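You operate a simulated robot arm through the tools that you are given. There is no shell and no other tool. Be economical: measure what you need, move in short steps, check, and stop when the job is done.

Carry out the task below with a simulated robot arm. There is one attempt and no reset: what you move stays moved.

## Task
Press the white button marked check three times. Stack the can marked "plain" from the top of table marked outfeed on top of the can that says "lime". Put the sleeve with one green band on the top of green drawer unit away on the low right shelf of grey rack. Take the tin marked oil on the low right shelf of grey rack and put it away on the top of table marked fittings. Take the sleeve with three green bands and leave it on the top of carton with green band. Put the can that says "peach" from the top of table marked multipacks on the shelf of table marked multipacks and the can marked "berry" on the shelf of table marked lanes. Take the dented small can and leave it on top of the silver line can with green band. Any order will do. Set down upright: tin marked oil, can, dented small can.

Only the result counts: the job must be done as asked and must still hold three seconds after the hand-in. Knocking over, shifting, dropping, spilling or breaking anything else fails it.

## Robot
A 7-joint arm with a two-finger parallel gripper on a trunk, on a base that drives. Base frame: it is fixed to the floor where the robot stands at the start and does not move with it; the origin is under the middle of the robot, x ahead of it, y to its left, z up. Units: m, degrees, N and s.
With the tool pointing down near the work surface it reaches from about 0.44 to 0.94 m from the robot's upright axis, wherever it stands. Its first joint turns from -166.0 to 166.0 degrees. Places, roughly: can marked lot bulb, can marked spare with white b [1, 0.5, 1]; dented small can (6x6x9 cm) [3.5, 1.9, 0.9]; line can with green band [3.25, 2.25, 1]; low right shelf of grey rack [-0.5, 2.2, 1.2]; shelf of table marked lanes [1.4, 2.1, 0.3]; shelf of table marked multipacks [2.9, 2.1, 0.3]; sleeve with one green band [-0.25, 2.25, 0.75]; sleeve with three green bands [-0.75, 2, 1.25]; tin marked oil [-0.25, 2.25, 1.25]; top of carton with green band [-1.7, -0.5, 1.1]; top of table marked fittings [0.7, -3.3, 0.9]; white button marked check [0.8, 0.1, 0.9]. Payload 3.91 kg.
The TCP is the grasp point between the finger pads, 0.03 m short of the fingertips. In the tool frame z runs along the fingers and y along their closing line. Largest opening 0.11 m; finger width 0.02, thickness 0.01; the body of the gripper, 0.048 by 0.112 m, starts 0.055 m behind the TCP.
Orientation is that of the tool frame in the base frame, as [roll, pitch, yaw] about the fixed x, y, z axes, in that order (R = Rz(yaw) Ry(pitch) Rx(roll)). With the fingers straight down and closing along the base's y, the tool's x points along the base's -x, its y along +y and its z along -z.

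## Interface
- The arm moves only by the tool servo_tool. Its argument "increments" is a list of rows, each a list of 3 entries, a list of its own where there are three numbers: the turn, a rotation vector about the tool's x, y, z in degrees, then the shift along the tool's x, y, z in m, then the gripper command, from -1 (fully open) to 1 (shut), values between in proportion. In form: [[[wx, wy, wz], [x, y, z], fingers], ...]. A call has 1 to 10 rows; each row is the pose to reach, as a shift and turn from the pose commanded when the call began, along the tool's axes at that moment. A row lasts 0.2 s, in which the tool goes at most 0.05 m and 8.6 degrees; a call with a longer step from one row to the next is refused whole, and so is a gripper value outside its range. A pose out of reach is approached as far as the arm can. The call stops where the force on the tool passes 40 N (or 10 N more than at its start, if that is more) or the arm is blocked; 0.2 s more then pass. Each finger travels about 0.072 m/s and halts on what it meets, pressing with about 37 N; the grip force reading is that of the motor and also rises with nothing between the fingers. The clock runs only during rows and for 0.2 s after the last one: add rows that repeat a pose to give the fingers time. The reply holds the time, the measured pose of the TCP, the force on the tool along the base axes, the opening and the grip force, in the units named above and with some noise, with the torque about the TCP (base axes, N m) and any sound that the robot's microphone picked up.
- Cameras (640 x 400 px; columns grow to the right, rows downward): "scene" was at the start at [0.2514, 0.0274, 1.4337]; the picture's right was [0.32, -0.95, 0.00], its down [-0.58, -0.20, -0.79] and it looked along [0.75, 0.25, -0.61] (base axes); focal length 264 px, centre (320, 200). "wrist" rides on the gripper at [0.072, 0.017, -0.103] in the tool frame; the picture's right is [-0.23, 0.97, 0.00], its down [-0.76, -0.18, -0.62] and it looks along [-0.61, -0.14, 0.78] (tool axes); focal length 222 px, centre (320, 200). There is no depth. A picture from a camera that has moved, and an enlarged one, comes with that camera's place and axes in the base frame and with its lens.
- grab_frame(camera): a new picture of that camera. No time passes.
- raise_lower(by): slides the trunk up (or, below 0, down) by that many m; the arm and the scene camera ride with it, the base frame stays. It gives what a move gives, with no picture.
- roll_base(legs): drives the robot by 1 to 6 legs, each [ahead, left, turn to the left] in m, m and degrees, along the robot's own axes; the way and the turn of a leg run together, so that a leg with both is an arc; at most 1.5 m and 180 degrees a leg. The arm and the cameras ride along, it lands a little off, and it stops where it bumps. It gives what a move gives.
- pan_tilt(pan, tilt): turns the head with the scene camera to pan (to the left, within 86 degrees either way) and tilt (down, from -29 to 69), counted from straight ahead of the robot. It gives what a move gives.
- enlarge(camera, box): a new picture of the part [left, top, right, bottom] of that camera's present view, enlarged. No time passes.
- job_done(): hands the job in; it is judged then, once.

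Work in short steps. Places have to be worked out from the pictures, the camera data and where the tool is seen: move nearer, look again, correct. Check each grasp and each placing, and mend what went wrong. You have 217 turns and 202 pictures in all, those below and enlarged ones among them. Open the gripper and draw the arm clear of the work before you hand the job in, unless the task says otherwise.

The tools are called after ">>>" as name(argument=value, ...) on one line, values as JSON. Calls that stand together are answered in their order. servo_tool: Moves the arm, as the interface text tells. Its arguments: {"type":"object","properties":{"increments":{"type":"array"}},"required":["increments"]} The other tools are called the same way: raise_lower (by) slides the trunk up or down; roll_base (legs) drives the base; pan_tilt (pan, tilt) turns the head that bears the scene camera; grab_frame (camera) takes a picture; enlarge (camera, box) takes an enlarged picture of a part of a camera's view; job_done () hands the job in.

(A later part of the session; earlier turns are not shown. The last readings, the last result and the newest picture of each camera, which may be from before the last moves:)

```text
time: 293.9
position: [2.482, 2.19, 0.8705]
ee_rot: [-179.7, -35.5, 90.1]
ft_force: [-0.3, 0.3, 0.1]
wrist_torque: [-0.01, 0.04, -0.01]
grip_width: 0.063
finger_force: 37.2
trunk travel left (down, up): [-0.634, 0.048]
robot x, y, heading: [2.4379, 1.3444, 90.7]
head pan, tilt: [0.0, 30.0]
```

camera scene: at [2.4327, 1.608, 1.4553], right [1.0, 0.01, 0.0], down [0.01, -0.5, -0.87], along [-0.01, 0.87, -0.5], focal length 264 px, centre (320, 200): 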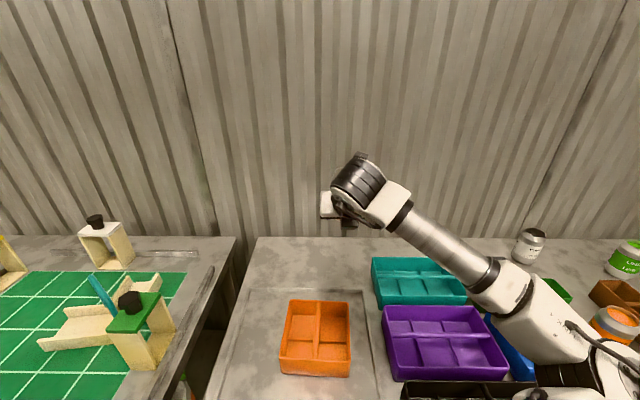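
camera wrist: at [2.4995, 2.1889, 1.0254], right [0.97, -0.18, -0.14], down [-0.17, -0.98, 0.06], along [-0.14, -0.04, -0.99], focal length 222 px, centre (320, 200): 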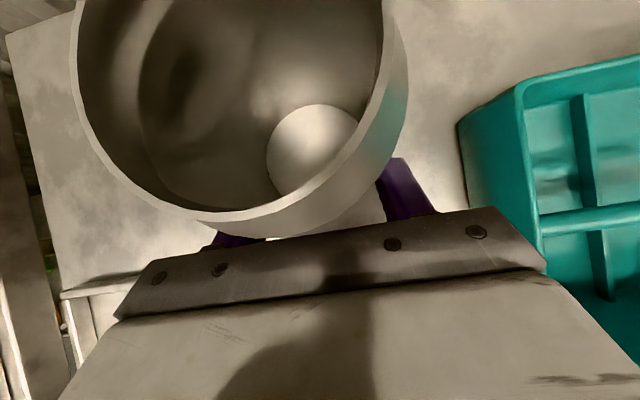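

>>> servo_tool(increments=[[[0, 0, 0], [-0.0018, 0, 0.0024], 1], [[0, 0, 0], [-0.0035, 0, 0.0049], 1], [[0, 0, 0], [-0.0053, 0, 0.0073], 1], [[0, 0, 0], [-0.007, 0, 0.0098], 1], [[0, 0, 0], [-0.007, 0, 0.0098], 1]])

```text
time: 294.8
position: [2.4839, 2.1924, 0.8705]
ee_rot: [-180.0, -36.7, 90.3]
ft_force: [-1.4, 2.8, 17.0]
wrist_torque: [0.22, -0.56, -0.01]
grip_width: 0.0632
finger_force: 37.2
trunk travel left (down, up): [-0.634, 0.048]
robot x, y, heading: [2.4412, 1.3484, 90.7]
head pan, tilt: [0.0, 30.0]
stopped in row 4: the force on the tool passed its limit at 42 N (the readings are from after the stop); the commanded pose is now the measured one
```

Contact made. Release gently.

>>> servo_tool(increments=[[[0, 0, 0], [0.001, 0, -0.001], 0.4], [[0, 0, 0], [0.001, 0, -0.001], 0], [[0, 0, 0], [0.001, 0, -0.001], -0.4], [[0, 0, 0], [0.001, 0, -0.001], -1], [[0, 0, 0], [0.001, 0, -0.001], -1], [[0, 0, 0], [0.001, 0, -0.001], -1]])

>>> grab_frame(camera="wrist")

```text
time: 296.2
position: [2.4807, 2.1906, 0.8703]
ee_rot: [-179.9, -36.3, 90.2]
ft_force: [-16.1, -9.8, 23.5]
wrist_torque: [-0.04, -0.77, -0.35]
grip_width: 0.102
finger_force: 0.1
trunk travel left (down, up): [-0.634, 0.048]
robot x, y, heading: [2.4346, 1.3461, 90.7]
head pan, tilt: [0.0, 30.0]
```

```text
62 pictures are left
camera wrist: at [2.4968, 2.1875, 0.9975], right [0.97, -0.18, -0.14], down [-0.17, -0.98, 0.05], along [-0.14, -0.03, -0.99], focal length 222 px, centre (320, 200)
```

wrist: 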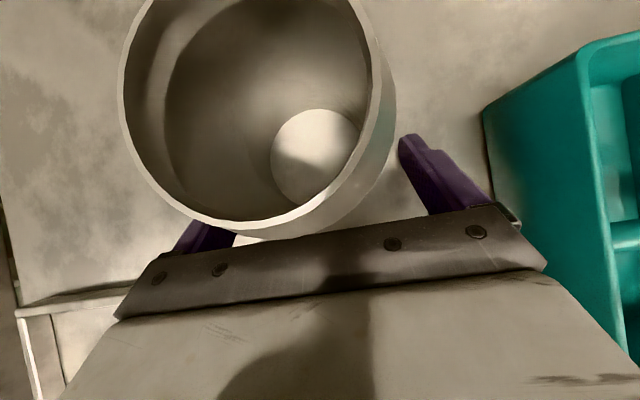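

Lift slightly to relieve fingertip pressure and see.

>>> servo_tool(increments=[[[0, 0, 0], [0.004, 0, -0.006], -1], [[0, 0, 0], [0.004, 0, -0.006], -1]])

>>> servo_tool(increments=[[[0, 0, 0], [-0.01, 0, -0.035], -1], [[0, 0, 0], [-0.02, 0, -0.075], -1], [[0, 0, 0], [-0.02, 0, -0.115], -1], [[0, 0, 0], [-0.02, 0, -0.155], -1]])

>>> grab_frame(camera="wrist")

>>> enlarge(camera="scene", box=[280, 180, 440, 300])

```text
time: 296.8
position: [2.4819, 2.1913, 0.8743]
ee_rot: [-179.9, -36.1, 90.1]
ft_force: [-1.1, 0.3, -0.2]
wrist_torque: [0.02, 0.03, 0.02]
grip_width: 0.1099
finger_force: 0.1
trunk travel left (down, up): [-0.634, 0.048]
robot x, y, heading: [2.4377, 1.3481, 90.7]
head pan, tilt: [0.0, 30.0]
```

```text
time: 297.8
position: [2.4813, 2.0843, 0.989]
ee_rot: [-179.9, -36.2, 90.1]
ft_force: [0.2, 0.6, 0.4]
wrist_torque: [0.01, 0.0, 0.04]
grip_width: 0.11
finger_force: 0.0
trunk travel left (down, up): [-0.634, 0.048]
robot x, y, heading: [2.4346, 1.3473, 90.7]
head pan, tilt: [0.0, 30.0]
```

```text
61 pictures are left
camera wrist: at [2.4981, 2.0825, 1.1174], right [0.97, -0.18, -0.14], down [-0.17, -0.98, 0.05], along [-0.14, -0.03, -0.99], focal length 222 px, centre (320, 200)
```

wrist: 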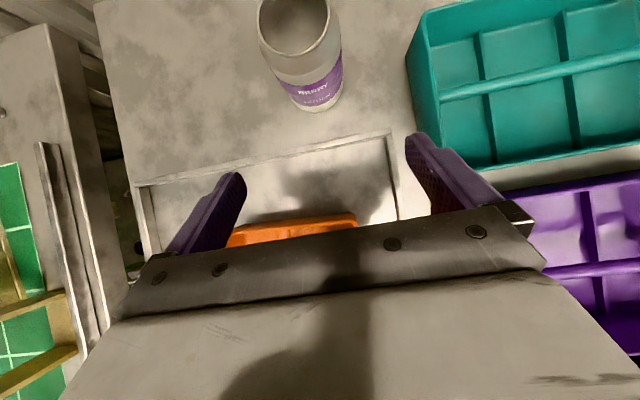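

```text
3.33 times, centred on (360, 240) of scene
camera zoom: at [2.4328, 1.6074, 1.4553], right [1.0, 0.01, 0.0], down [0.01, -0.5, -0.87], along [-0.01, 0.87, -0.5], focal length 880 px, centre (187, 67)
```

zoom: 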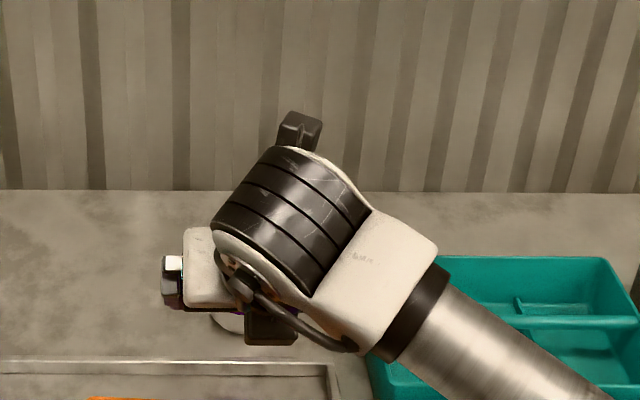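

Can stands at ≈(2.48, 2.20), table ≈0.845. Re-tilt to 45° and regrasp lower on the axis.

>>> servo_tool(increments=[[[0, 4.5, 0], [0.02, 0, 0.022], -1], [[0, 9, 0], [0.0405, 0, 0.0445], -1], [[0, 9, 0], [0.047, 0, 0.084], -1], [[0, 9, 0], [0.053, 0, 0.124], -1], [[0, 9, 0], [0.053, 0, 0.124], -0.3], [[0, 9, 0], [0.053, 0, 0.124], 0.5], [[0, 9, 0], [0.053, 0, 0.124], 1], [[0, 9, 0], [0.053, 0, 0.124], 1]])

>>> grab_frame(camera="wrist")

```text
time: 299.6
position: [2.483, 2.202, 0.9176]
ee_rot: [-179.8, -45.1, 90.2]
ft_force: [-0.8, 0.4, 1.8]
wrist_torque: [0.08, -0.02, 0.04]
grip_width: 0.0635
finger_force: 37.2
trunk travel left (down, up): [-0.634, 0.048]
robot x, y, heading: [2.4352, 1.3468, 90.8]
head pan, tilt: [0.0, 30.0]
```

```text
59 pictures are left
camera wrist: at [2.4991, 2.1794, 1.0436], right [0.97, -0.15, -0.16], down [-0.17, -0.98, -0.1], along [-0.14, 0.13, -0.98], focal length 222 px, centre (320, 200)
```

wrist: 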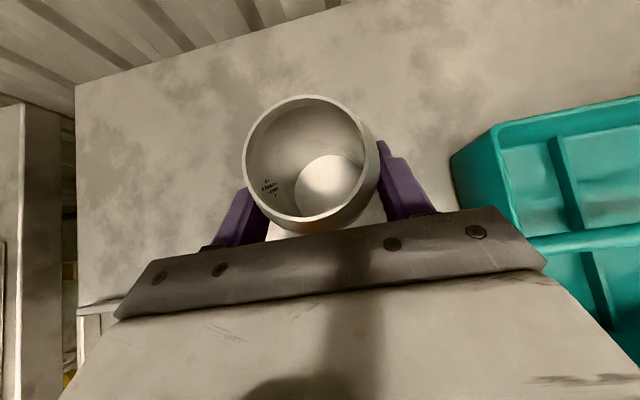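

Regrasped. Lift, retract, back away and reposition diagonally in front of the lanes shelf.

>>> servo_tool(increments=[[[0, 0, 0], [0.03, 0, -0.03], 1], [[0, 0, 0], [0.06, 0, -0.06], 1], [[0, 0, 0], [0.09, 0, -0.09], 1], [[0, 0, 0], [0.08, 0, -0.135], 1], [[0, 0, 0], [0.06, 0, -0.175], 1], [[0, 0, 0], [0.03, 0, -0.21], 1], [[0, 0, 0], [0.0, 0, -0.24], 1], [[0, 0, 0], [-0.03, 0, -0.27], 1]])

>>> roll_base(legs=[[-0.45, 0, 0], [0, 0.66, 0], [0, 0, 26]])

>>> pan_tilt(pan=0, tilt=45)

>>> grab_frame(camera="scene")

```text
time: 301.4
position: [2.4809, 1.9869, 1.087]
ee_rot: [-179.8, -45.1, 90.1]
ft_force: [0.5, 0.1, 0.4]
wrist_torque: [0.02, 0.03, 0.0]
grip_width: 0.0632
finger_force: 36.4
trunk travel left (down, up): [-0.634, 0.048]
robot x, y, heading: [2.4346, 1.345, 90.5]
head pan, tilt: [0.0, 30.0]
```

```text
time: 310.7
position: [1.524, 1.5094, 1.0864]
ee_rot: [-179.8, -45.2, 116.0]
ft_force: [0.8, 0.3, 0.0]
wrist_torque: [0.0, 0.0, -0.01]
grip_width: 0.0635
finger_force: 37.1
trunk travel left (down, up): [-0.634, 0.048]
robot x, y, heading: [1.7632, 0.9157, 116.4]
head pan, tilt: [0.0, 30.0]
```

```text
time: 311.5
position: [1.524, 1.5098, 1.0864]
ee_rot: [-179.7, -45.2, 116.1]
ft_force: [-0.1, -0.1, -0.6]
wrist_torque: [0.02, 0.02, 0.02]
grip_width: 0.0635
finger_force: 37.5
trunk travel left (down, up): [-0.634, 0.048]
robot x, y, heading: [1.7627, 0.9129, 116.4]
head pan, tilt: [0.0, 45.0]
```

```text
58 pictures are left
camera scene: at [1.6501, 1.1381, 1.4327], right [0.9, 0.44, 0.0], down [0.31, -0.63, -0.71], along [-0.31, 0.63, -0.71], focal length 264 px, centre (320, 200)
```

scene: 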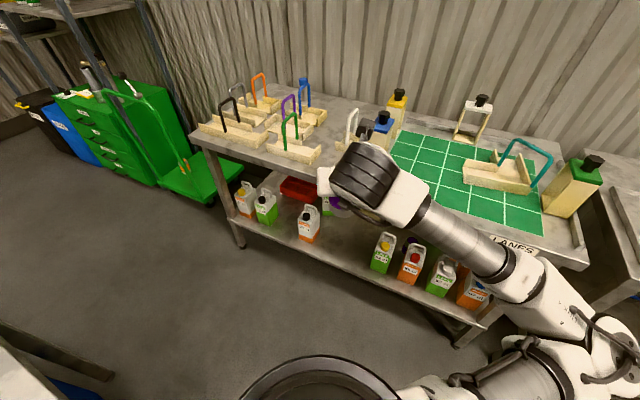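

Gap visible. Lower the trunk with the hand clear of tables.

>>> raise_lower(by=-0.4)

>>> raise_lower(by=-0.2)

>>> pan_tilt(pan=0, tilt=25)

>>> grab_frame(camera="scene")

>>> grab_frame(camera="wrist")

```text
time: 315.3
position: [1.5231, 1.5094, 0.686]
ee_rot: [-179.8, -45.2, 116.0]
ft_force: [0.1, 0.2, -0.1]
wrist_torque: [0.0, 0.0, -0.03]
grip_width: 0.0636
finger_force: 36.9
trunk travel left (down, up): [-0.234, 0.448]
robot x, y, heading: [1.7653, 0.9134, 116.4]
head pan, tilt: [0.0, 45.0]
```

```text
time: 317.7
position: [1.5192, 1.5068, 0.5466]
ee_rot: [173.1, -46.7, 122.0]
ft_force: [-0.2, -0.2, 0.0]
wrist_torque: [0.0, -0.04, 0.02]
grip_width: 0.0634
finger_force: 36.6
trunk travel left (down, up): [-0.071, 0.611]
robot x, y, heading: [1.7617, 0.9166, 116.5]
head pan, tilt: [0.0, 45.0]
stopped: the arm was blocked; the commanded pose is now the measured one
```

```text
time: 318.5
position: [1.5185, 1.5063, 0.5469]
ee_rot: [173.2, -46.9, 122.1]
ft_force: [-0.6, -0.1, -0.2]
wrist_torque: [0.01, -0.04, -0.01]
grip_width: 0.0634
finger_force: 36.8
trunk travel left (down, up): [-0.071, 0.611]
robot x, y, heading: [1.7636, 0.9112, 116.6]
head pan, tilt: [0.0, 25.0]
```

```text
57 pictures are left
camera scene: at [1.6461, 1.1402, 0.9074], right [0.9, 0.44, 0.0], down [0.19, -0.37, -0.91], along [-0.4, 0.82, -0.41], focal length 264 px, centre (320, 200)
```

scene: 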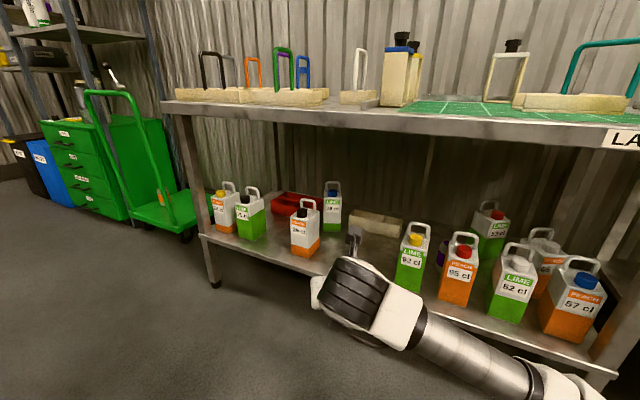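

```text
56 pictures are left
camera wrist: at [1.5354, 1.4846, 0.6732], right [0.95, 0.31, -0.09], down [0.3, -0.94, -0.15], along [-0.13, 0.11, -0.99], focal length 222 px, centre (320, 200)
```

wrist: 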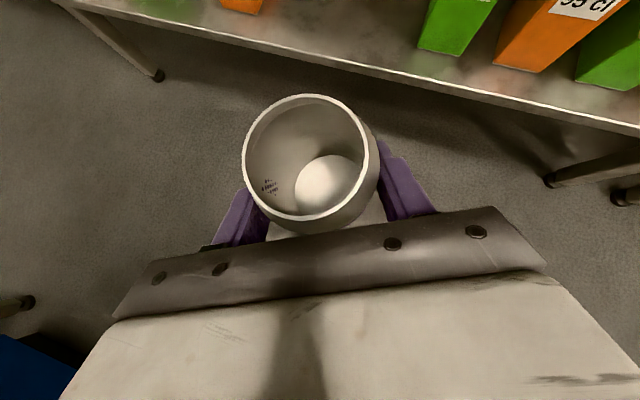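

The arm got blocked folding against itself. Raise a little, then extend forward while restoring orientation. Target spot ≈(1.415, 1.92), shelf z≈0.257.

>>> raise_lower(by=0.08)

>>> servo_tool(increments=[[[1.4, -1, 2.1], [0.02, 0, 0.02], 1], [[2.8, -1.9, 4.2], [0.04, 0, 0.04], 1], [[2.8, -1.9, 4.2], [0.06, 0, 0.06], 1], [[2.8, -1.9, 4.2], [0.08, 0, 0.08], 1], [[2.8, -1.9, 4.2], [0.08, 0, 0.08], 1]])

```text
time: 319.7
position: [1.5175, 1.5092, 0.6127]
ee_rot: [174.6, -46.1, 121.1]
ft_force: [0.5, 0.5, 0.0]
wrist_torque: [-0.03, 0.02, 0.02]
grip_width: 0.0631
finger_force: 36.5
trunk travel left (down, up): [-0.151, 0.531]
robot x, y, heading: [1.7611, 0.9126, 116.4]
head pan, tilt: [0.0, 25.0]
```

```text
time: 320.9
position: [1.4646, 1.6087, 0.6151]
ee_rot: [-178.4, -44.4, 115.1]
ft_force: [0.0, 0.2, -0.5]
wrist_torque: [0.01, 0.02, 0.01]
grip_width: 0.0632
finger_force: 37.0
trunk travel left (down, up): [-0.151, 0.531]
robot x, y, heading: [1.7641, 0.9129, 116.6]
head pan, tilt: [0.0, 25.0]
```

Orientation restored. Lower the trunk further.

>>> raise_lower(by=-0.14)

>>> servo_tool(increments=[[[0, 0, 0], [-0.01, 0, 0.02], 1], [[0, 0, 0], [-0.025, 0, 0.045], 1], [[0, 0, 0], [-0.04, 0, 0.07], 1], [[0, 0, 0], [-0.04, 0, 0.07], 1]])

>>> grab_frame(camera="scene")

>>> grab_frame(camera="wrist")

```text
time: 322.7
position: [1.4618, 1.6047, 0.5493]
ee_rot: [178.9, -45.7, 117.7]
ft_force: [-0.1, -0.1, -0.8]
wrist_torque: [-0.01, 0.02, 0.02]
grip_width: 0.0635
finger_force: 37.1
trunk travel left (down, up): [-0.066, 0.617]
robot x, y, heading: [1.7619, 0.9145, 116.2]
head pan, tilt: [0.0, 25.0]
stopped: the arm was blocked; the commanded pose is now the measured one
```

```text
time: 323.9
position: [1.4498, 1.6267, 0.4927]
ee_rot: [175.0, -46.9, 121.0]
ft_force: [-1.0, 0.7, 0.5]
wrist_torque: [-0.02, 0.0, 0.0]
grip_width: 0.0634
finger_force: 36.8
trunk travel left (down, up): [-0.066, 0.617]
robot x, y, heading: [1.7621, 0.9129, 116.4]
head pan, tilt: [0.0, 25.0]
stopped in row 4: the arm was blocked; the commanded pose is now the measured one
```

```text
55 pictures are left
camera scene: at [1.6457, 1.1393, 0.9063], right [0.9, 0.44, 0.01], down [0.19, -0.37, -0.91], along [-0.4, 0.82, -0.41], focal length 264 px, centre (320, 200)
```

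scene: 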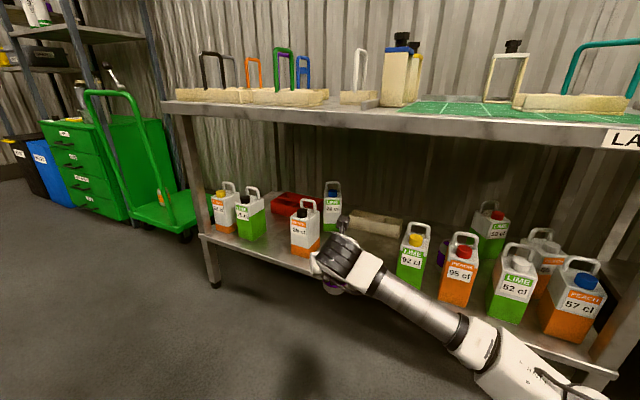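

```text
54 pictures are left
camera wrist: at [1.4685, 1.6067, 0.6187], right [0.94, 0.31, -0.11], down [0.3, -0.94, -0.14], along [-0.15, 0.1, -0.98], focal length 222 px, centre (320, 200)
```

wrist: 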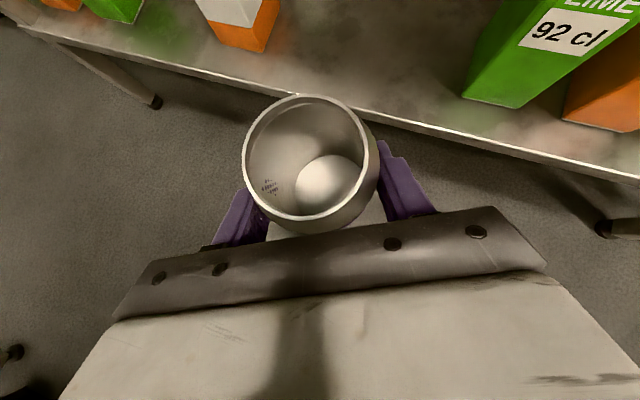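

Blocking seems from the arm folding near its own base; extend forward instead. Raise slightly and reach out with orientation fix.

>>> raise_lower(by=0.06)

>>> servo_tool(increments=[[[0.7, -1, 1.7], [0.015, 0.008, 0.015], 1], [[1.5, -1.9, 3.5], [0.04, 0.02, 0.04], 1], [[1.5, -1.9, 3.5], [0.065, 0.034, 0.065], 1], [[1.5, -1.9, 3.5], [0.09, 0.05, 0.09], 1], [[1.5, -1.9, 3.5], [0.115, 0.067, 0.115], 1], [[1.5, -1.9, 3.5], [0.115, 0.067, 0.115], 1]])

>>> grab_frame(camera="wrist")

```text
time: 324.9
position: [1.4499, 1.6279, 0.5298]
ee_rot: [176.9, -45.9, 119.7]
ft_force: [0.0, -0.4, -0.5]
wrist_torque: [-0.01, -0.01, -0.03]
grip_width: 0.0634
finger_force: 36.6
trunk travel left (down, up): [-0.126, 0.557]
robot x, y, heading: [1.7611, 0.9125, 116.4]
head pan, tilt: [0.0, 25.0]
```

```text
time: 326.3
position: [1.4343, 1.8063, 0.5348]
ee_rot: [-178.1, -44.1, 114.7]
ft_force: [-0.5, 0.0, 0.1]
wrist_torque: [-0.01, -0.01, 0.0]
grip_width: 0.0634
finger_force: 37.4
trunk travel left (down, up): [-0.126, 0.557]
robot x, y, heading: [1.764, 0.9103, 116.4]
head pan, tilt: [0.0, 25.0]
```

```text
53 pictures are left
camera wrist: at [1.4587, 1.7959, 0.6589], right [0.94, 0.28, -0.18], down [0.27, -0.96, -0.08], along [-0.2, 0.03, -0.98], focal length 222 px, centre (320, 200)
```

wrist: 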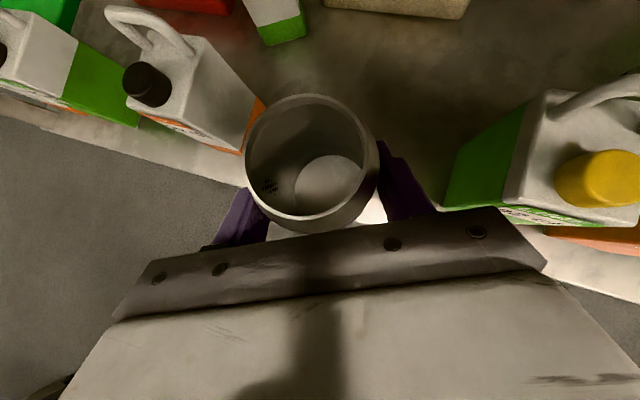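

Move over the gap and descend toward the shelf.

>>> servo_tool(increments=[[[-1, 0, 0], [0.015, 0.01, 0.035], 1], [[-1.9, 0, 0], [0.03, 0.02, 0.07], 1], [[-1.9, 0, 0], [0.02, 0.032, 0.11], 1], [[-1.9, 0, 0], [-0.005, 0.032, 0.15], 1], [[-1.9, 0, 0], [-0.03, 0.032, 0.185], 1], [[-1.9, 0, 0], [-0.03, 0.032, 0.185], 1]])

>>> grab_frame(camera="wrist")

>>> grab_frame(camera="scene")

```text
time: 327.7
position: [1.4129, 1.9101, 0.3818]
ee_rot: [179.8, -44.1, 114.7]
ft_force: [-0.2, 0.3, 0.0]
wrist_torque: [0.03, 0.0, 0.01]
grip_width: 0.0633
finger_force: 36.9
trunk travel left (down, up): [-0.126, 0.557]
robot x, y, heading: [1.7585, 0.9144, 116.3]
head pan, tilt: [0.0, 25.0]
```

```text
52 pictures are left
camera wrist: at [1.4349, 1.8989, 0.5084], right [0.95, 0.26, -0.16], down [0.25, -0.97, -0.08], along [-0.17, 0.04, -0.98], focal length 222 px, centre (320, 200)
```

wrist: 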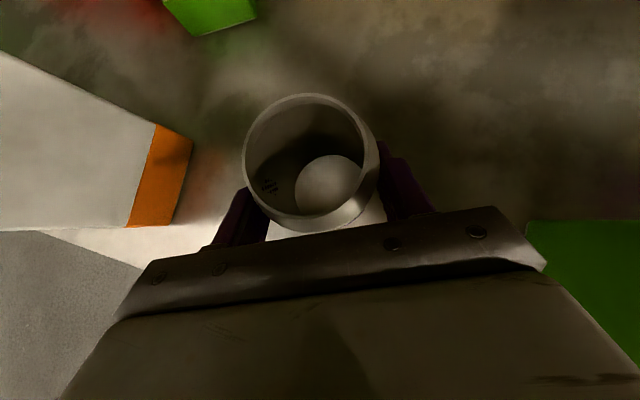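

```text
51 pictures are left
camera scene: at [1.6453, 1.1479, 0.9547], right [0.9, 0.44, 0.0], down [0.19, -0.38, -0.91], along [-0.4, 0.81, -0.42], focal length 264 px, centre (320, 200)
```

scene: 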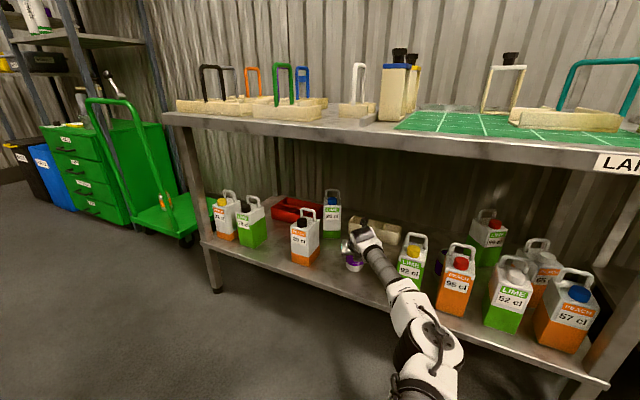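

Well placed. Lower gently.

>>> servo_tool(increments=[[[0, 0, 0], [-0.007, 0, 0.0072], 1], [[0, 0, 0], [-0.014, 0, 0.0144], 1], [[0, 0, 0], [-0.021, 0, 0.0216], 1], [[0, 0, 0], [-0.021, 0, 0.0216], 1]])

```text
time: 328.7
position: [1.4124, 1.912, 0.3572]
ee_rot: [179.9, -44.5, 114.7]
ft_force: [-1.3, 5.1, 25.3]
wrist_torque: [0.34, 0.16, -0.01]
grip_width: 0.0636
finger_force: 36.7
trunk travel left (down, up): [-0.126, 0.557]
robot x, y, heading: [1.7606, 0.917, 116.6]
head pan, tilt: [0.0, 25.0]
```

Contact at TCP 0.357. Release gradually.

>>> servo_tool(increments=[[[0, 0, 0], [0.001, 0, -0.001], 0.5], [[0, 0, 0], [0.001, 0, -0.001], 0.1], [[0, 0, 0], [0.001, 0, -0.001], -0.3], [[0, 0, 0], [0.001, 0, -0.001], -0.8], [[0, 0, 0], [0.001, 0, -0.001], -0.8]])

>>> grab_frame(camera="wrist")

```text
time: 329.9
position: [1.4127, 1.911, 0.3524]
ee_rot: [180.0, -44.0, 114.6]
ft_force: [-0.1, 1.0, 0.1]
wrist_torque: [-0.03, 0.0, -0.02]
grip_width: 0.099
finger_force: 0.1
trunk travel left (down, up): [-0.126, 0.557]
robot x, y, heading: [1.7623, 0.9194, 116.2]
head pan, tilt: [0.0, 25.0]
```

```text
50 pictures are left
camera wrist: at [1.4352, 1.8998, 0.4778], right [0.95, 0.26, -0.16], down [0.25, -0.97, -0.08], along [-0.17, 0.04, -0.98], focal length 222 px, centre (320, 200)
```

wrist: 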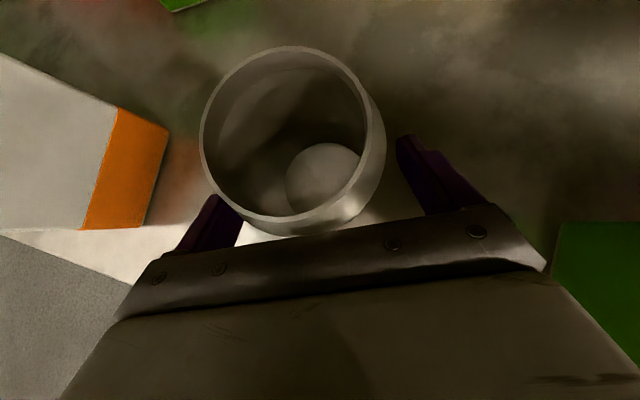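

Upright. Retract along the tool axis.

>>> servo_tool(increments=[[[0, 0, 0], [0, 0.0, -0.035], -0.8], [[0, 0, 0], [0, 0, -0.075], -0.9], [[0, 0, 0], [0, 0, -0.115], -1], [[0, 0, 0], [-0.01, 0, -0.155], -1], [[0, 0, 0], [-0.03, 0, -0.195], -1], [[0, 0, 0], [-0.05, 0, -0.235], -1]])

>>> grab_frame(camera="wrist")

```text
time: 331.3
position: [1.4975, 1.7287, 0.4862]
ee_rot: [180.0, -44.1, 114.6]
ft_force: [-1.1, 0.9, -0.5]
wrist_torque: [0.01, -0.02, -0.01]
grip_width: 0.1098
finger_force: 0.0
trunk travel left (down, up): [-0.126, 0.557]
robot x, y, heading: [1.7603, 0.9171, 116.7]
head pan, tilt: [0.0, 25.0]
```

```text
49 pictures are left
camera wrist: at [1.5196, 1.7176, 0.6112], right [0.95, 0.26, -0.16], down [0.25, -0.97, -0.08], along [-0.17, 0.04, -0.98], focal length 222 px, centre (320, 200)
```

wrist: 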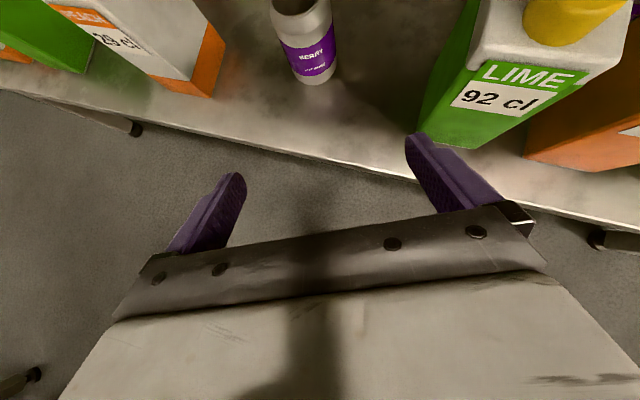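

Berry is on the lanes shelf. Back away, square up, raise the trunk, and drive to face the peach can at x≈3.05.

>>> roll_base(legs=[[-0.28, 0, 0], [0, 0, -26.5]])

>>> raise_lower(by=0.4)

>>> raise_lower(by=0.14)

>>> roll_base(legs=[[0, -1.15, 0], [0.45, 0, 0]])

>>> grab_frame(camera="scene")

```text
time: 334.7
position: [2.0155, 1.5043, 0.4858]
ee_rot: [-179.9, -44.1, 88.3]
ft_force: [0.8, 0.7, -1.0]
wrist_torque: [0.03, 0.0, 0.04]
grip_width: 0.1099
finger_force: 0.1
trunk travel left (down, up): [-0.126, 0.557]
robot x, y, heading: [1.8907, 0.6556, 90.3]
head pan, tilt: [0.0, 25.0]
```

```text
time: 338.6
position: [2.015, 1.5042, 0.8852]
ee_rot: [179.9, -44.1, 88.4]
ft_force: [-1.2, -1.0, -0.2]
wrist_torque: [0.01, -0.02, 0.02]
grip_width: 0.1101
finger_force: 0.0
trunk travel left (down, up): [-0.526, 0.157]
robot x, y, heading: [1.8921, 0.6546, 90.2]
head pan, tilt: [0.0, 25.0]
```

```text
time: 340.2
position: [2.0152, 1.5031, 1.0257]
ee_rot: [-180.0, -44.1, 88.5]
ft_force: [-0.5, 0.9, 0.4]
wrist_torque: [-0.01, 0.0, -0.03]
grip_width: 0.1101
finger_force: 0.1
trunk travel left (down, up): [-0.666, 0.017]
robot x, y, heading: [1.8923, 0.6503, 90.3]
head pan, tilt: [0.0, 25.0]
```

```text
time: 351.7
position: [3.1431, 1.9531, 1.0261]
ee_rot: [180.0, -43.9, 89.5]
ft_force: [-0.2, 0.2, -0.3]
wrist_torque: [0.02, -0.03, 0.03]
grip_width: 0.11
finger_force: 0.1
trunk travel left (down, up): [-0.666, 0.017]
robot x, y, heading: [3.0357, 1.1013, 91.3]
head pan, tilt: [0.0, 25.0]
```

```text
48 pictures are left
camera scene: at [3.0303, 1.3629, 1.4946], right [1.0, 0.02, 0.0], down [0.01, -0.42, -0.91], along [-0.02, 0.91, -0.42], focal length 264 px, centre (320, 200)
```

scene: 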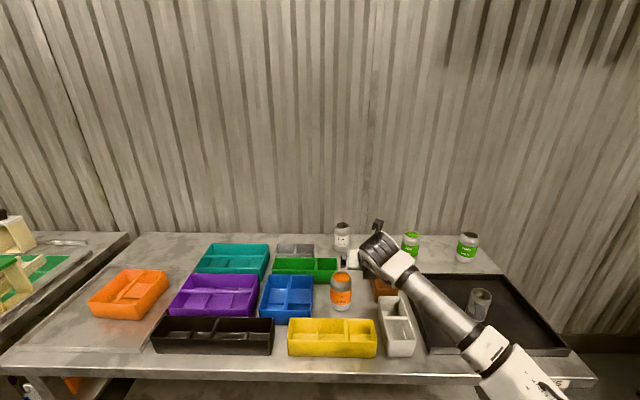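

>>> grab_frame(camera="wrist")

>>> enlarge(camera="scene", box=[250, 210, 510, 370])

```text
47 pictures are left
camera wrist: at [3.159, 1.9321, 1.1508], right [0.97, -0.17, -0.16], down [-0.19, -0.98, -0.08], along [-0.14, 0.11, -0.98], focal length 222 px, centre (320, 200)
```

wrist: 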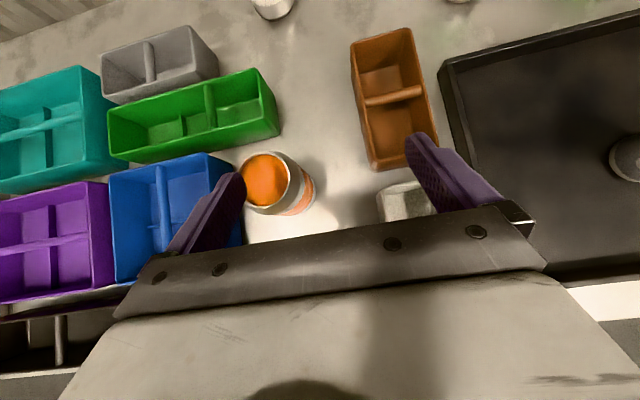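

```text
2.46 times, centred on (380, 290) of scene
camera zoom: at [3.0303, 1.3629, 1.4946], right [1.0, 0.02, 0.0], down [0.01, -0.42, -0.91], along [-0.02, 0.91, -0.42], focal length 650 px, centre (172, -22)
```

zoom: 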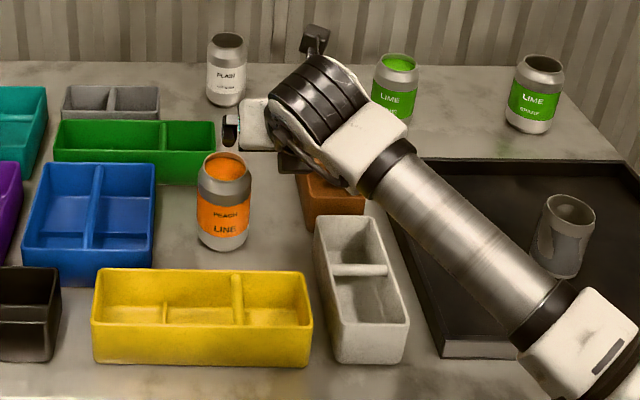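

Peach LINE is filled and open-topped, at ≈(3.083, 1.979). Position and take it with the 45° approach, stopping before closing to check.

>>> servo_tool(increments=[[[0, 0, 0], [0, -0.03, -0.02], -1], [[0, 0, 0], [-0.005, -0.06, -0.025], -1], [[0, 0, 0], [-0.03, -0.06, -0.005], -1], [[0, 0, 0], [-0.0575, -0.06, 0.015], -1], [[0, 0, 0], [-0.057, -0.06, 0.045], -1], [[0, 0, 0], [-0.057, -0.06, 0.045], -1]])

>>> grab_frame(camera="wrist")

```text
time: 353.1
position: [3.0845, 1.9427, 0.9529]
ee_rot: [179.8, -44.1, 89.6]
ft_force: [-0.5, 0.3, 0.8]
wrist_torque: [0.04, 0.01, 0.01]
grip_width: 0.1099
finger_force: 0.1
trunk travel left (down, up): [-0.666, 0.017]
robot x, y, heading: [3.0387, 1.0995, 91.1]
head pan, tilt: [0.0, 25.0]
```

```text
45 pictures are left
camera wrist: at [3.0999, 1.9215, 1.078], right [0.97, -0.17, -0.16], down [-0.19, -0.98, -0.08], along [-0.14, 0.11, -0.98], focal length 222 px, centre (320, 200)
```

wrist: 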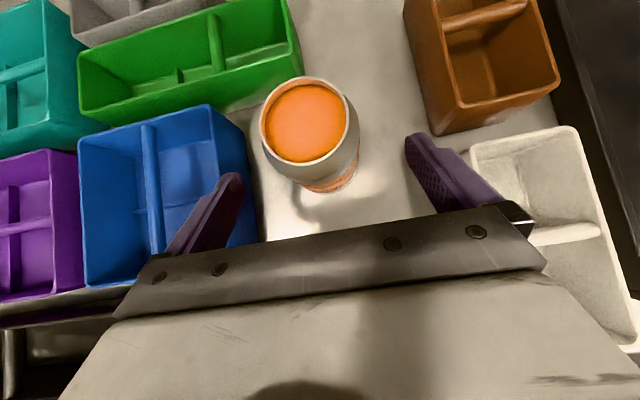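

Left finger would graze the blue tray; narrow the opening to ~84 mm first, then slide in slightly higher and close.

>>> servo_tool(increments=[[[0, 0, 0], [0, 0, 0], -0.53], [[0, 0, 0], [0, 0, 0], -0.53], [[0, 0, 0], [0.003, 0, 0.014], -0.53], [[0, 0, 0], [0.006, 0, 0.028], -0.53], [[0, 0, 0], [0.01, 0, 0.0415], -0.53], [[0, 0, 0], [0.01, 0, 0.0415], 0], [[0, 0, 0], [0.01, 0, 0.0415], 0.6], [[0, 0, 0], [0.01, 0, 0.0415], 1], [[0, 0, 0], [0.01, 0, 0.0415], 1]])

>>> grab_frame(camera="wrist")

```text
time: 355.1
position: [3.0847, 1.9794, 0.9306]
ee_rot: [179.9, -44.1, 89.6]
ft_force: [0.0, 0.2, 0.4]
wrist_torque: [-0.02, -0.01, -0.01]
grip_width: 0.0647
finger_force: 37.1
trunk travel left (down, up): [-0.666, 0.017]
robot x, y, heading: [3.0355, 1.1035, 91.2]
head pan, tilt: [0.0, 25.0]
```

```text
44 pictures are left
camera wrist: at [3.1003, 1.9588, 1.0551], right [0.97, -0.17, -0.16], down [-0.19, -0.98, -0.08], along [-0.14, 0.11, -0.98], focal length 222 px, centre (320, 200)
```

wrist: 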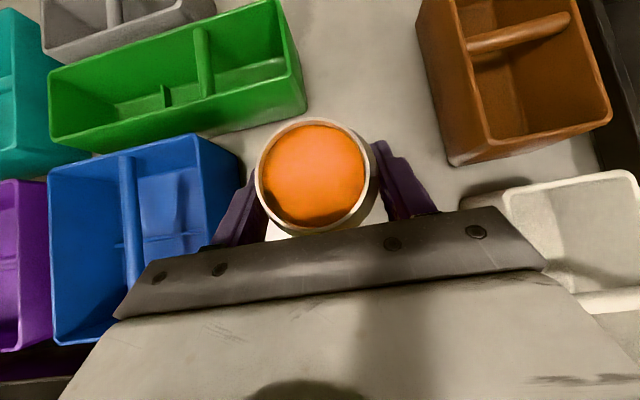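

Gripped. Lift straight up gently, then back the base off.

>>> servo_tool(increments=[[[0, 0, 0], [0.015, 0, -0.016], 1], [[0, 0, 0], [0.035, 0, -0.036], 1], [[0, 0, 0], [0.055, 0, -0.057], 1], [[0, 0, 0], [0.075, 0, -0.078], 1], [[0, 0, 0], [0.095, 0, -0.098], 1], [[0, 0, 0], [0.105, 0, -0.108], 1], [[0, 0, 0], [0.105, 0, -0.108], 1]])

>>> roll_base(legs=[[-0.5, 0, 0]])

>>> raise_lower(by=-0.4)

>>> pan_tilt(pan=10, tilt=30)

>>> grab_frame(camera="scene")

```text
time: 356.7
position: [3.0816, 1.9805, 1.0811]
ee_rot: [180.0, -44.1, 89.6]
ft_force: [0.0, 0.0, -3.5]
wrist_torque: [0.01, 0.0, 0.0]
grip_width: 0.0646
finger_force: 36.8
trunk travel left (down, up): [-0.666, 0.017]
robot x, y, heading: [3.0334, 1.101, 91.2]
head pan, tilt: [0.0, 25.0]
```

```text
time: 359.6
position: [3.0937, 1.4865, 1.0814]
ee_rot: [180.0, -44.0, 89.3]
ft_force: [0.3, 0.0, -2.5]
wrist_torque: [0.02, 0.04, 0.01]
grip_width: 0.0649
finger_force: 36.9
trunk travel left (down, up): [-0.666, 0.017]
robot x, y, heading: [3.0463, 0.605, 91.1]
head pan, tilt: [0.0, 25.0]
```

```text
time: 363.4
position: [3.0935, 1.486, 0.6801]
ee_rot: [-180.0, -44.0, 89.2]
ft_force: [-0.2, -0.5, -3.0]
wrist_torque: [0.0, 0.0, 0.02]
grip_width: 0.0645
finger_force: 37.2
trunk travel left (down, up): [-0.266, 0.417]
robot x, y, heading: [3.0455, 0.6061, 91.1]
head pan, tilt: [0.0, 25.0]
```

```text
time: 364.2
position: [3.0929, 1.4867, 0.6805]
ee_rot: [-179.9, -44.0, 89.2]
ft_force: [-0.3, -0.8, -3.1]
wrist_torque: [-0.05, -0.02, 0.04]
grip_width: 0.0647
finger_force: 36.8
trunk travel left (down, up): [-0.266, 0.417]
robot x, y, heading: [3.045, 0.6076, 91.1]
head pan, tilt: [10.0, 30.0]
```

```text
43 pictures are left
camera scene: at [3.0251, 0.8651, 1.0867], right [0.98, 0.19, 0.0], down [0.09, -0.49, -0.87], along [-0.16, 0.85, -0.5], focal length 264 px, centre (320, 200)
```

scene: 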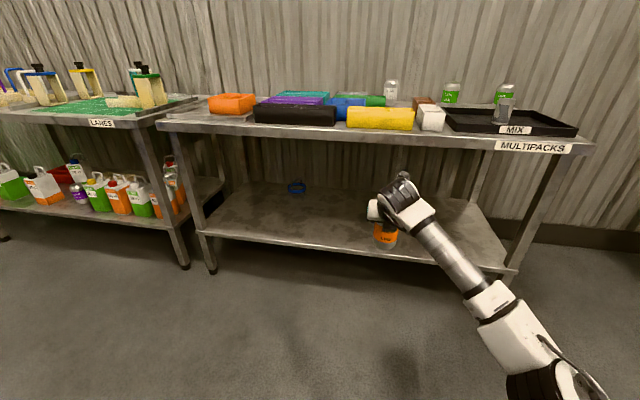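

The multipacks shelf is nearly empty. Lower the trunk more, then drive in toward (3.08, 1.97).

>>> raise_lower(by=-0.23)

>>> grab_frame(camera="wrist")

```text
time: 366.8
position: [3.0871, 1.4871, 0.5378]
ee_rot: [174.1, -47.6, 94.2]
ft_force: [0.0, -0.2, -2.7]
wrist_torque: [-0.02, 0.02, 0.0]
grip_width: 0.0647
finger_force: 36.7
trunk travel left (down, up): [-0.07, 0.613]
robot x, y, heading: [3.0474, 0.6049, 90.6]
head pan, tilt: [10.0, 30.0]
stopped: the arm was blocked; the commanded pose is now the measured one
```

```text
42 pictures are left
camera wrist: at [3.0944, 1.4583, 0.6635], right [0.98, -0.16, -0.1], down [-0.17, -0.97, -0.16], along [-0.07, 0.17, -0.98], focal length 222 px, centre (320, 200)
```

wrist: 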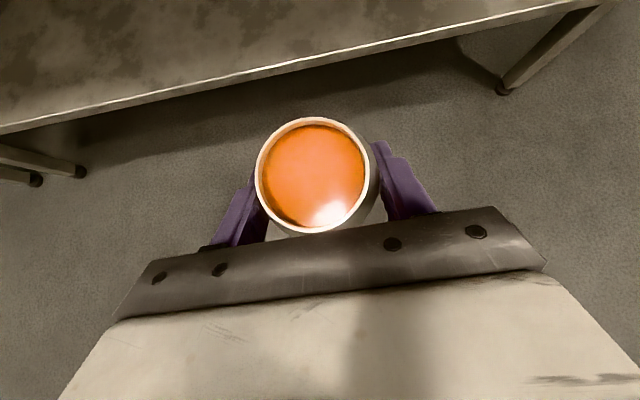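

Trunk is too low for the arm again; raise 6 cm and restore orientation with the arm.

>>> raise_lower(by=0.07)

```text
time: 367.9
position: [3.0854, 1.4893, 0.5857]
ee_rot: [175.0, -46.6, 93.7]
ft_force: [-0.3, -0.2, -3.7]
wrist_torque: [-0.03, -0.01, -0.01]
grip_width: 0.0649
finger_force: 36.4
trunk travel left (down, up): [-0.14, 0.543]
robot x, y, heading: [3.0505, 0.604, 91.1]
head pan, tilt: [10.0, 30.0]
```

Fix orientation, drive 0.3 closer.

>>> servo_tool(increments=[[[1.1, -1.2, 1.4], [0, 0, 0.005], 1], [[2.2, -2.5, 2.8], [-0.01, 0, 0.015], 1], [[2.2, -2.5, 2.8], [-0.02, 0, 0.025], 1], [[2.2, -2.5, 2.8], [-0.02, 0, 0.025], 1]])

>>> roll_base(legs=[[0.28, 0, 0]])

>>> servo_tool(increments=[[[0, 0, 0], [0.01, 0, 0.025], 1], [[0, 0, 0], [0.02, 0, 0.05], 1], [[0, 0, 0], [0.02, 0, 0.08], 1], [[0, 0, 0], [0.02, 0, 0.11], 1], [[0, 0, 0], [0.02, 0, 0.14], 1], [[0, 0, 0], [0.02, 0, 0.14], 1]])

>>> grab_frame(camera="scene")

```text
time: 368.9
position: [3.0891, 1.4963, 0.5571]
ee_rot: [-179.9, -44.3, 89.5]
ft_force: [-0.3, 0.3, -4.3]
wrist_torque: [0.01, -0.04, -0.03]
grip_width: 0.0647
finger_force: 37.5
trunk travel left (down, up): [-0.14, 0.543]
robot x, y, heading: [3.0466, 0.6075, 90.9]
head pan, tilt: [10.0, 30.0]
```

```text
time: 370.8
position: [3.0863, 1.774, 0.5555]
ee_rot: [-179.9, -44.3, 89.4]
ft_force: [-0.4, 0.0, -3.4]
wrist_torque: [-0.02, -0.01, -0.01]
grip_width: 0.0647
finger_force: 36.7
trunk travel left (down, up): [-0.14, 0.543]
robot x, y, heading: [3.0445, 0.8811, 90.9]
head pan, tilt: [10.0, 30.0]
```

```text
time: 372.2
position: [3.0892, 1.887, 0.4685]
ee_rot: [-179.9, -44.2, 89.4]
ft_force: [1.0, -0.2, -3.7]
wrist_torque: [-0.06, 0.01, -0.01]
grip_width: 0.0646
finger_force: 37.1
trunk travel left (down, up): [-0.14, 0.543]
robot x, y, heading: [3.0412, 0.8838, 90.8]
head pan, tilt: [10.0, 30.0]
```

```text
41 pictures are left
camera scene: at [3.0213, 1.1423, 0.9606], right [0.98, 0.19, 0.0], down [0.09, -0.49, -0.87], along [-0.16, 0.85, -0.5], focal length 264 px, centre (320, 200)
```

scene: 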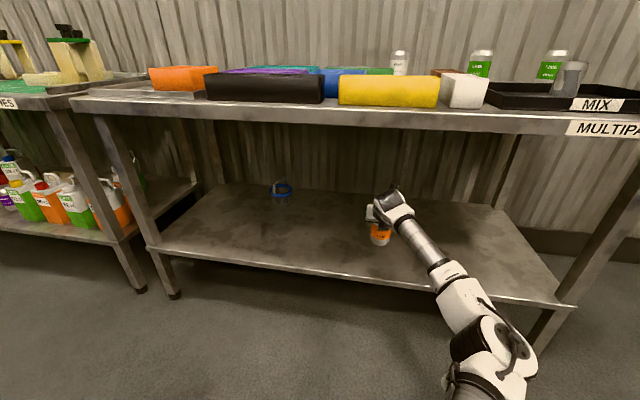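

Continue to (3.09, 1.95) and lower to ~1.5 cm above expected contact.

>>> servo_tool(increments=[[[0, 0, 0], [0.0, 0, 0.03], 1], [[0, 0, 0], [-0.004, 0, 0.055], 1], [[0, 0, 0], [-0.008, 0, 0.08], 1], [[0, 0, 0], [-0.0125, 0, 0.099], 1], [[0, 0, 0], [-0.0125, 0, 0.099], 1]])

>>> enlarge(camera="scene", box=[320, 160, 480, 280])

```text
time: 373.4
position: [3.089, 1.9467, 0.3891]
ee_rot: [-180.0, -44.3, 89.4]
ft_force: [-0.6, -0.6, -2.6]
wrist_torque: [-0.01, -0.02, -0.01]
grip_width: 0.0646
finger_force: 36.8
trunk travel left (down, up): [-0.14, 0.543]
robot x, y, heading: [3.0425, 0.8851, 90.5]
head pan, tilt: [10.0, 30.0]
```

```text
3.33 times, centred on (400, 220) of scene
camera zoom: at [3.0213, 1.1422, 0.9606], right [0.98, 0.19, 0.0], down [0.09, -0.49, -0.87], along [-0.16, 0.85, -0.5], focal length 880 px, centre (53, 133)
```

zoom: 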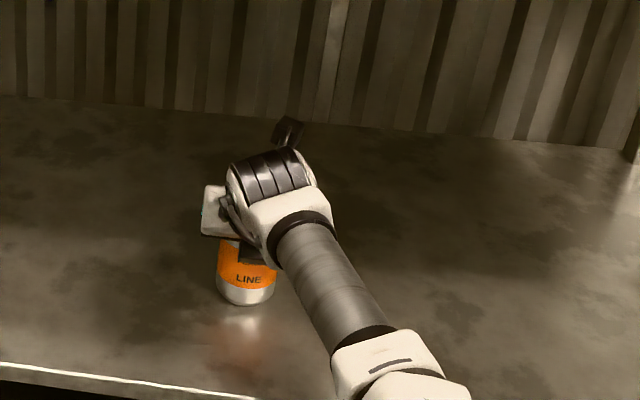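

Lower in small steps to contact (expected ≈0.370).

>>> servo_tool(increments=[[[0, 0, 0], [-0.0035, 0, 0.0036], 1], [[0, 0, 0], [-0.007, 0, 0.0072], 1], [[0, 0, 0], [-0.0105, 0, 0.0108], 1], [[0, 0, 0], [-0.0105, 0, 0.0108], 1]])

```text
time: 374.4
position: [3.0871, 1.9476, 0.3828]
ee_rot: [-180.0, -44.6, 89.6]
ft_force: [2.9, 6.0, 25.6]
wrist_torque: [0.3, -0.25, 0.05]
grip_width: 0.0648
finger_force: 36.9
trunk travel left (down, up): [-0.14, 0.543]
robot x, y, heading: [3.0448, 0.8851, 90.8]
head pan, tilt: [10.0, 30.0]
```

Contact. Back off a hair and release.

>>> servo_tool(increments=[[[0, 0, 0], [0.0015, 0, -0.0015], 1], [[0, 0, 0], [0.0015, 0, -0.0015], 0.5], [[0, 0, 0], [0.0015, 0, -0.0015], 0.1], [[0, 0, 0], [0.0015, 0, -0.0015], -0.3], [[0, 0, 0], [0.0015, 0, -0.0015], -0.8], [[0, 0, 0], [0.0015, 0, -0.0015], -1], [[0, 0, 0], [0.0015, 0, -0.0015], -1]])

>>> grab_frame(camera="wrist")

```text
time: 376.0
position: [3.0879, 1.9452, 0.3774]
ee_rot: [-179.9, -44.3, 89.4]
ft_force: [0.1, -0.3, 0.1]
wrist_torque: [-0.03, 0.05, 0.01]
grip_width: 0.1103
finger_force: 0.0
trunk travel left (down, up): [-0.14, 0.543]
robot x, y, heading: [3.0415, 0.8849, 90.7]
head pan, tilt: [10.0, 30.0]
```

```text
39 pictures are left
camera wrist: at [3.1032, 1.925, 0.5036], right [0.97, -0.17, -0.16], down [-0.19, -0.98, -0.08], along [-0.14, 0.11, -0.98], focal length 222 px, centre (320, 200)
```

wrist: 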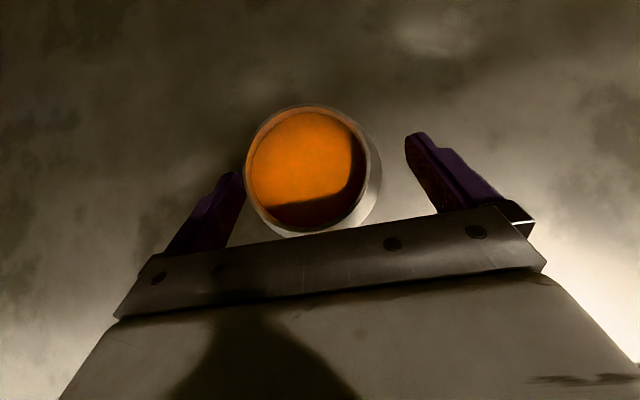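

Upright and released. Retract along the tool axis, and check.

>>> servo_tool(increments=[[[0, 0, 0], [0, 0, -0.03], -1], [[0, 0, 0], [0, 0, -0.07], -1], [[0, 0, 0], [0, 0, -0.11], -1], [[0, 0, 0], [-0.01, 0, -0.15], -1], [[0, 0, 0], [-0.03, 0, -0.19], -1]])

>>> roll_base(legs=[[-0.3, 0, 0]])

>>> grab_frame(camera="scene")

```text
time: 377.2
position: [3.093, 1.7902, 0.491]
ee_rot: [-179.9, -44.2, 89.5]
ft_force: [0.0, -0.2, -0.5]
wrist_torque: [0.03, -0.01, 0.01]
grip_width: 0.1103
finger_force: 0.1
trunk travel left (down, up): [-0.14, 0.543]
robot x, y, heading: [3.0419, 0.8824, 91.1]
head pan, tilt: [10.0, 30.0]
```

```text
time: 379.2
position: [3.0987, 1.4938, 0.4903]
ee_rot: [-179.9, -44.3, 89.3]
ft_force: [0.1, 0.1, 0.2]
wrist_torque: [0.0, 0.02, 0.0]
grip_width: 0.1101
finger_force: 0.0
trunk travel left (down, up): [-0.14, 0.543]
robot x, y, heading: [3.0461, 0.5861, 90.7]
head pan, tilt: [10.0, 30.0]
```

```text
38 pictures are left
camera scene: at [3.0259, 0.8451, 0.9607], right [0.98, 0.19, 0.0], down [0.09, -0.49, -0.87], along [-0.16, 0.85, -0.5], focal length 264 px, centre (320, 200)
```

scene: 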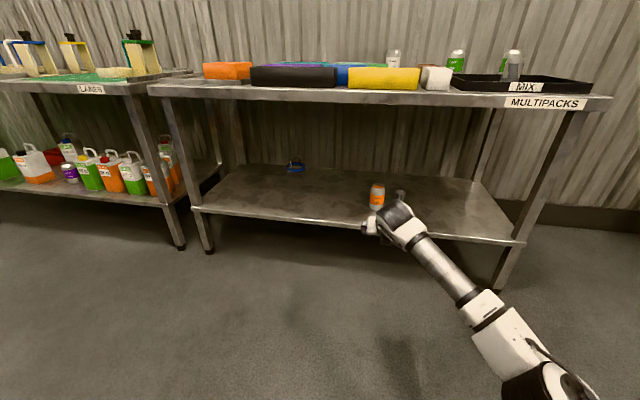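

Peach is on the shelf. Now raise, retract the arm and go to the dented can (≈(3.478, 1.942)); lime LINE ≈(3.357, 2.218).

>>> raise_lower(by=0.4)

>>> raise_lower(by=0.13)

>>> servo_tool(increments=[[[0, 0, 0], [-0.015, 0, -0.04], -1], [[0, 0, 0], [-0.03, 0, -0.08], -1], [[0, 0, 0], [-0.04, 0, -0.12], -1], [[0, 0, 0], [-0.05, 0, -0.16], -1], [[0, 0, 0], [-0.05, 0, -0.2], -1]])

>>> roll_base(legs=[[0, -0.34, 0], [0.68, 0, 0]])

>>> pan_tilt(pan=0, tilt=35)

>>> grab_frame(camera="scene")

>>> grab_frame(camera="wrist")

```text
time: 383.1
position: [3.0976, 1.4956, 0.89]
ee_rot: [-179.9, -44.3, 89.3]
ft_force: [0.5, -0.5, 0.0]
wrist_torque: [0.05, -0.01, 0.01]
grip_width: 0.1098
finger_force: 0.0
trunk travel left (down, up): [-0.54, 0.143]
robot x, y, heading: [3.0485, 0.589, 90.6]
head pan, tilt: [10.0, 30.0]
```

```text
time: 384.6
position: [3.099, 1.4946, 1.0204]
ee_rot: [-179.9, -44.3, 89.3]
ft_force: [0.4, 1.2, -0.6]
wrist_torque: [-0.01, -0.02, -0.02]
grip_width: 0.11
finger_force: 0.0
trunk travel left (down, up): [-0.67, 0.013]
robot x, y, heading: [3.0467, 0.5874, 90.7]
head pan, tilt: [10.0, 30.0]
```

```text
time: 385.9
position: [3.0966, 1.3199, 1.131]
ee_rot: [-179.9, -44.3, 89.3]
ft_force: [-0.1, -0.8, 0.5]
wrist_torque: [0.02, -0.03, 0.02]
grip_width: 0.11
finger_force: 0.1
trunk travel left (down, up): [-0.67, 0.013]
robot x, y, heading: [3.0467, 0.5875, 90.8]
head pan, tilt: [10.0, 30.0]
```

```text
time: 392.4
position: [3.4513, 2.0002, 1.1295]
ee_rot: [-179.9, -44.3, 88.3]
ft_force: [-0.6, -0.6, 0.1]
wrist_torque: [0.01, 0.02, 0.01]
grip_width: 0.1099
finger_force: 0.0
trunk travel left (down, up): [-0.67, 0.013]
robot x, y, heading: [3.3855, 1.2651, 89.9]
head pan, tilt: [10.0, 30.0]
```

```text
time: 393.1
position: [3.4502, 2.0001, 1.1302]
ee_rot: [-179.9, -44.3, 88.3]
ft_force: [-0.1, 0.4, 0.0]
wrist_torque: [0.01, 0.02, 0.01]
grip_width: 0.1098
finger_force: 0.1
trunk travel left (down, up): [-0.67, 0.013]
robot x, y, heading: [3.3851, 1.2666, 89.7]
head pan, tilt: [0.0, 35.0]
```

```text
37 pictures are left
camera scene: at [3.3874, 1.5243, 1.4829], right [1.0, 0.0, 0.0], down [0.0, -0.57, -0.82], along [0.0, 0.82, -0.57], focal length 264 px, centre (320, 200)
```

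scene: 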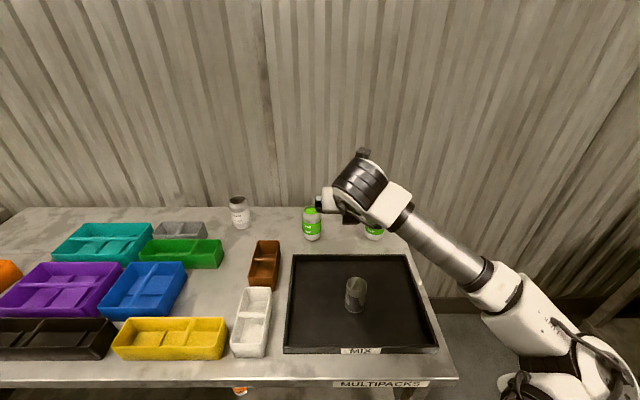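

```text
36 pictures are left
camera wrist: at [3.4664, 1.9791, 1.2557], right [0.97, -0.19, -0.16], down [-0.2, -0.98, -0.09], along [-0.14, 0.12, -0.98], focal length 222 px, centre (320, 200)
```

wrist: 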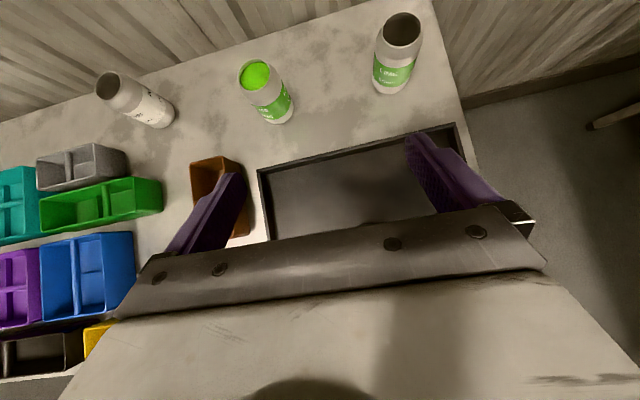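

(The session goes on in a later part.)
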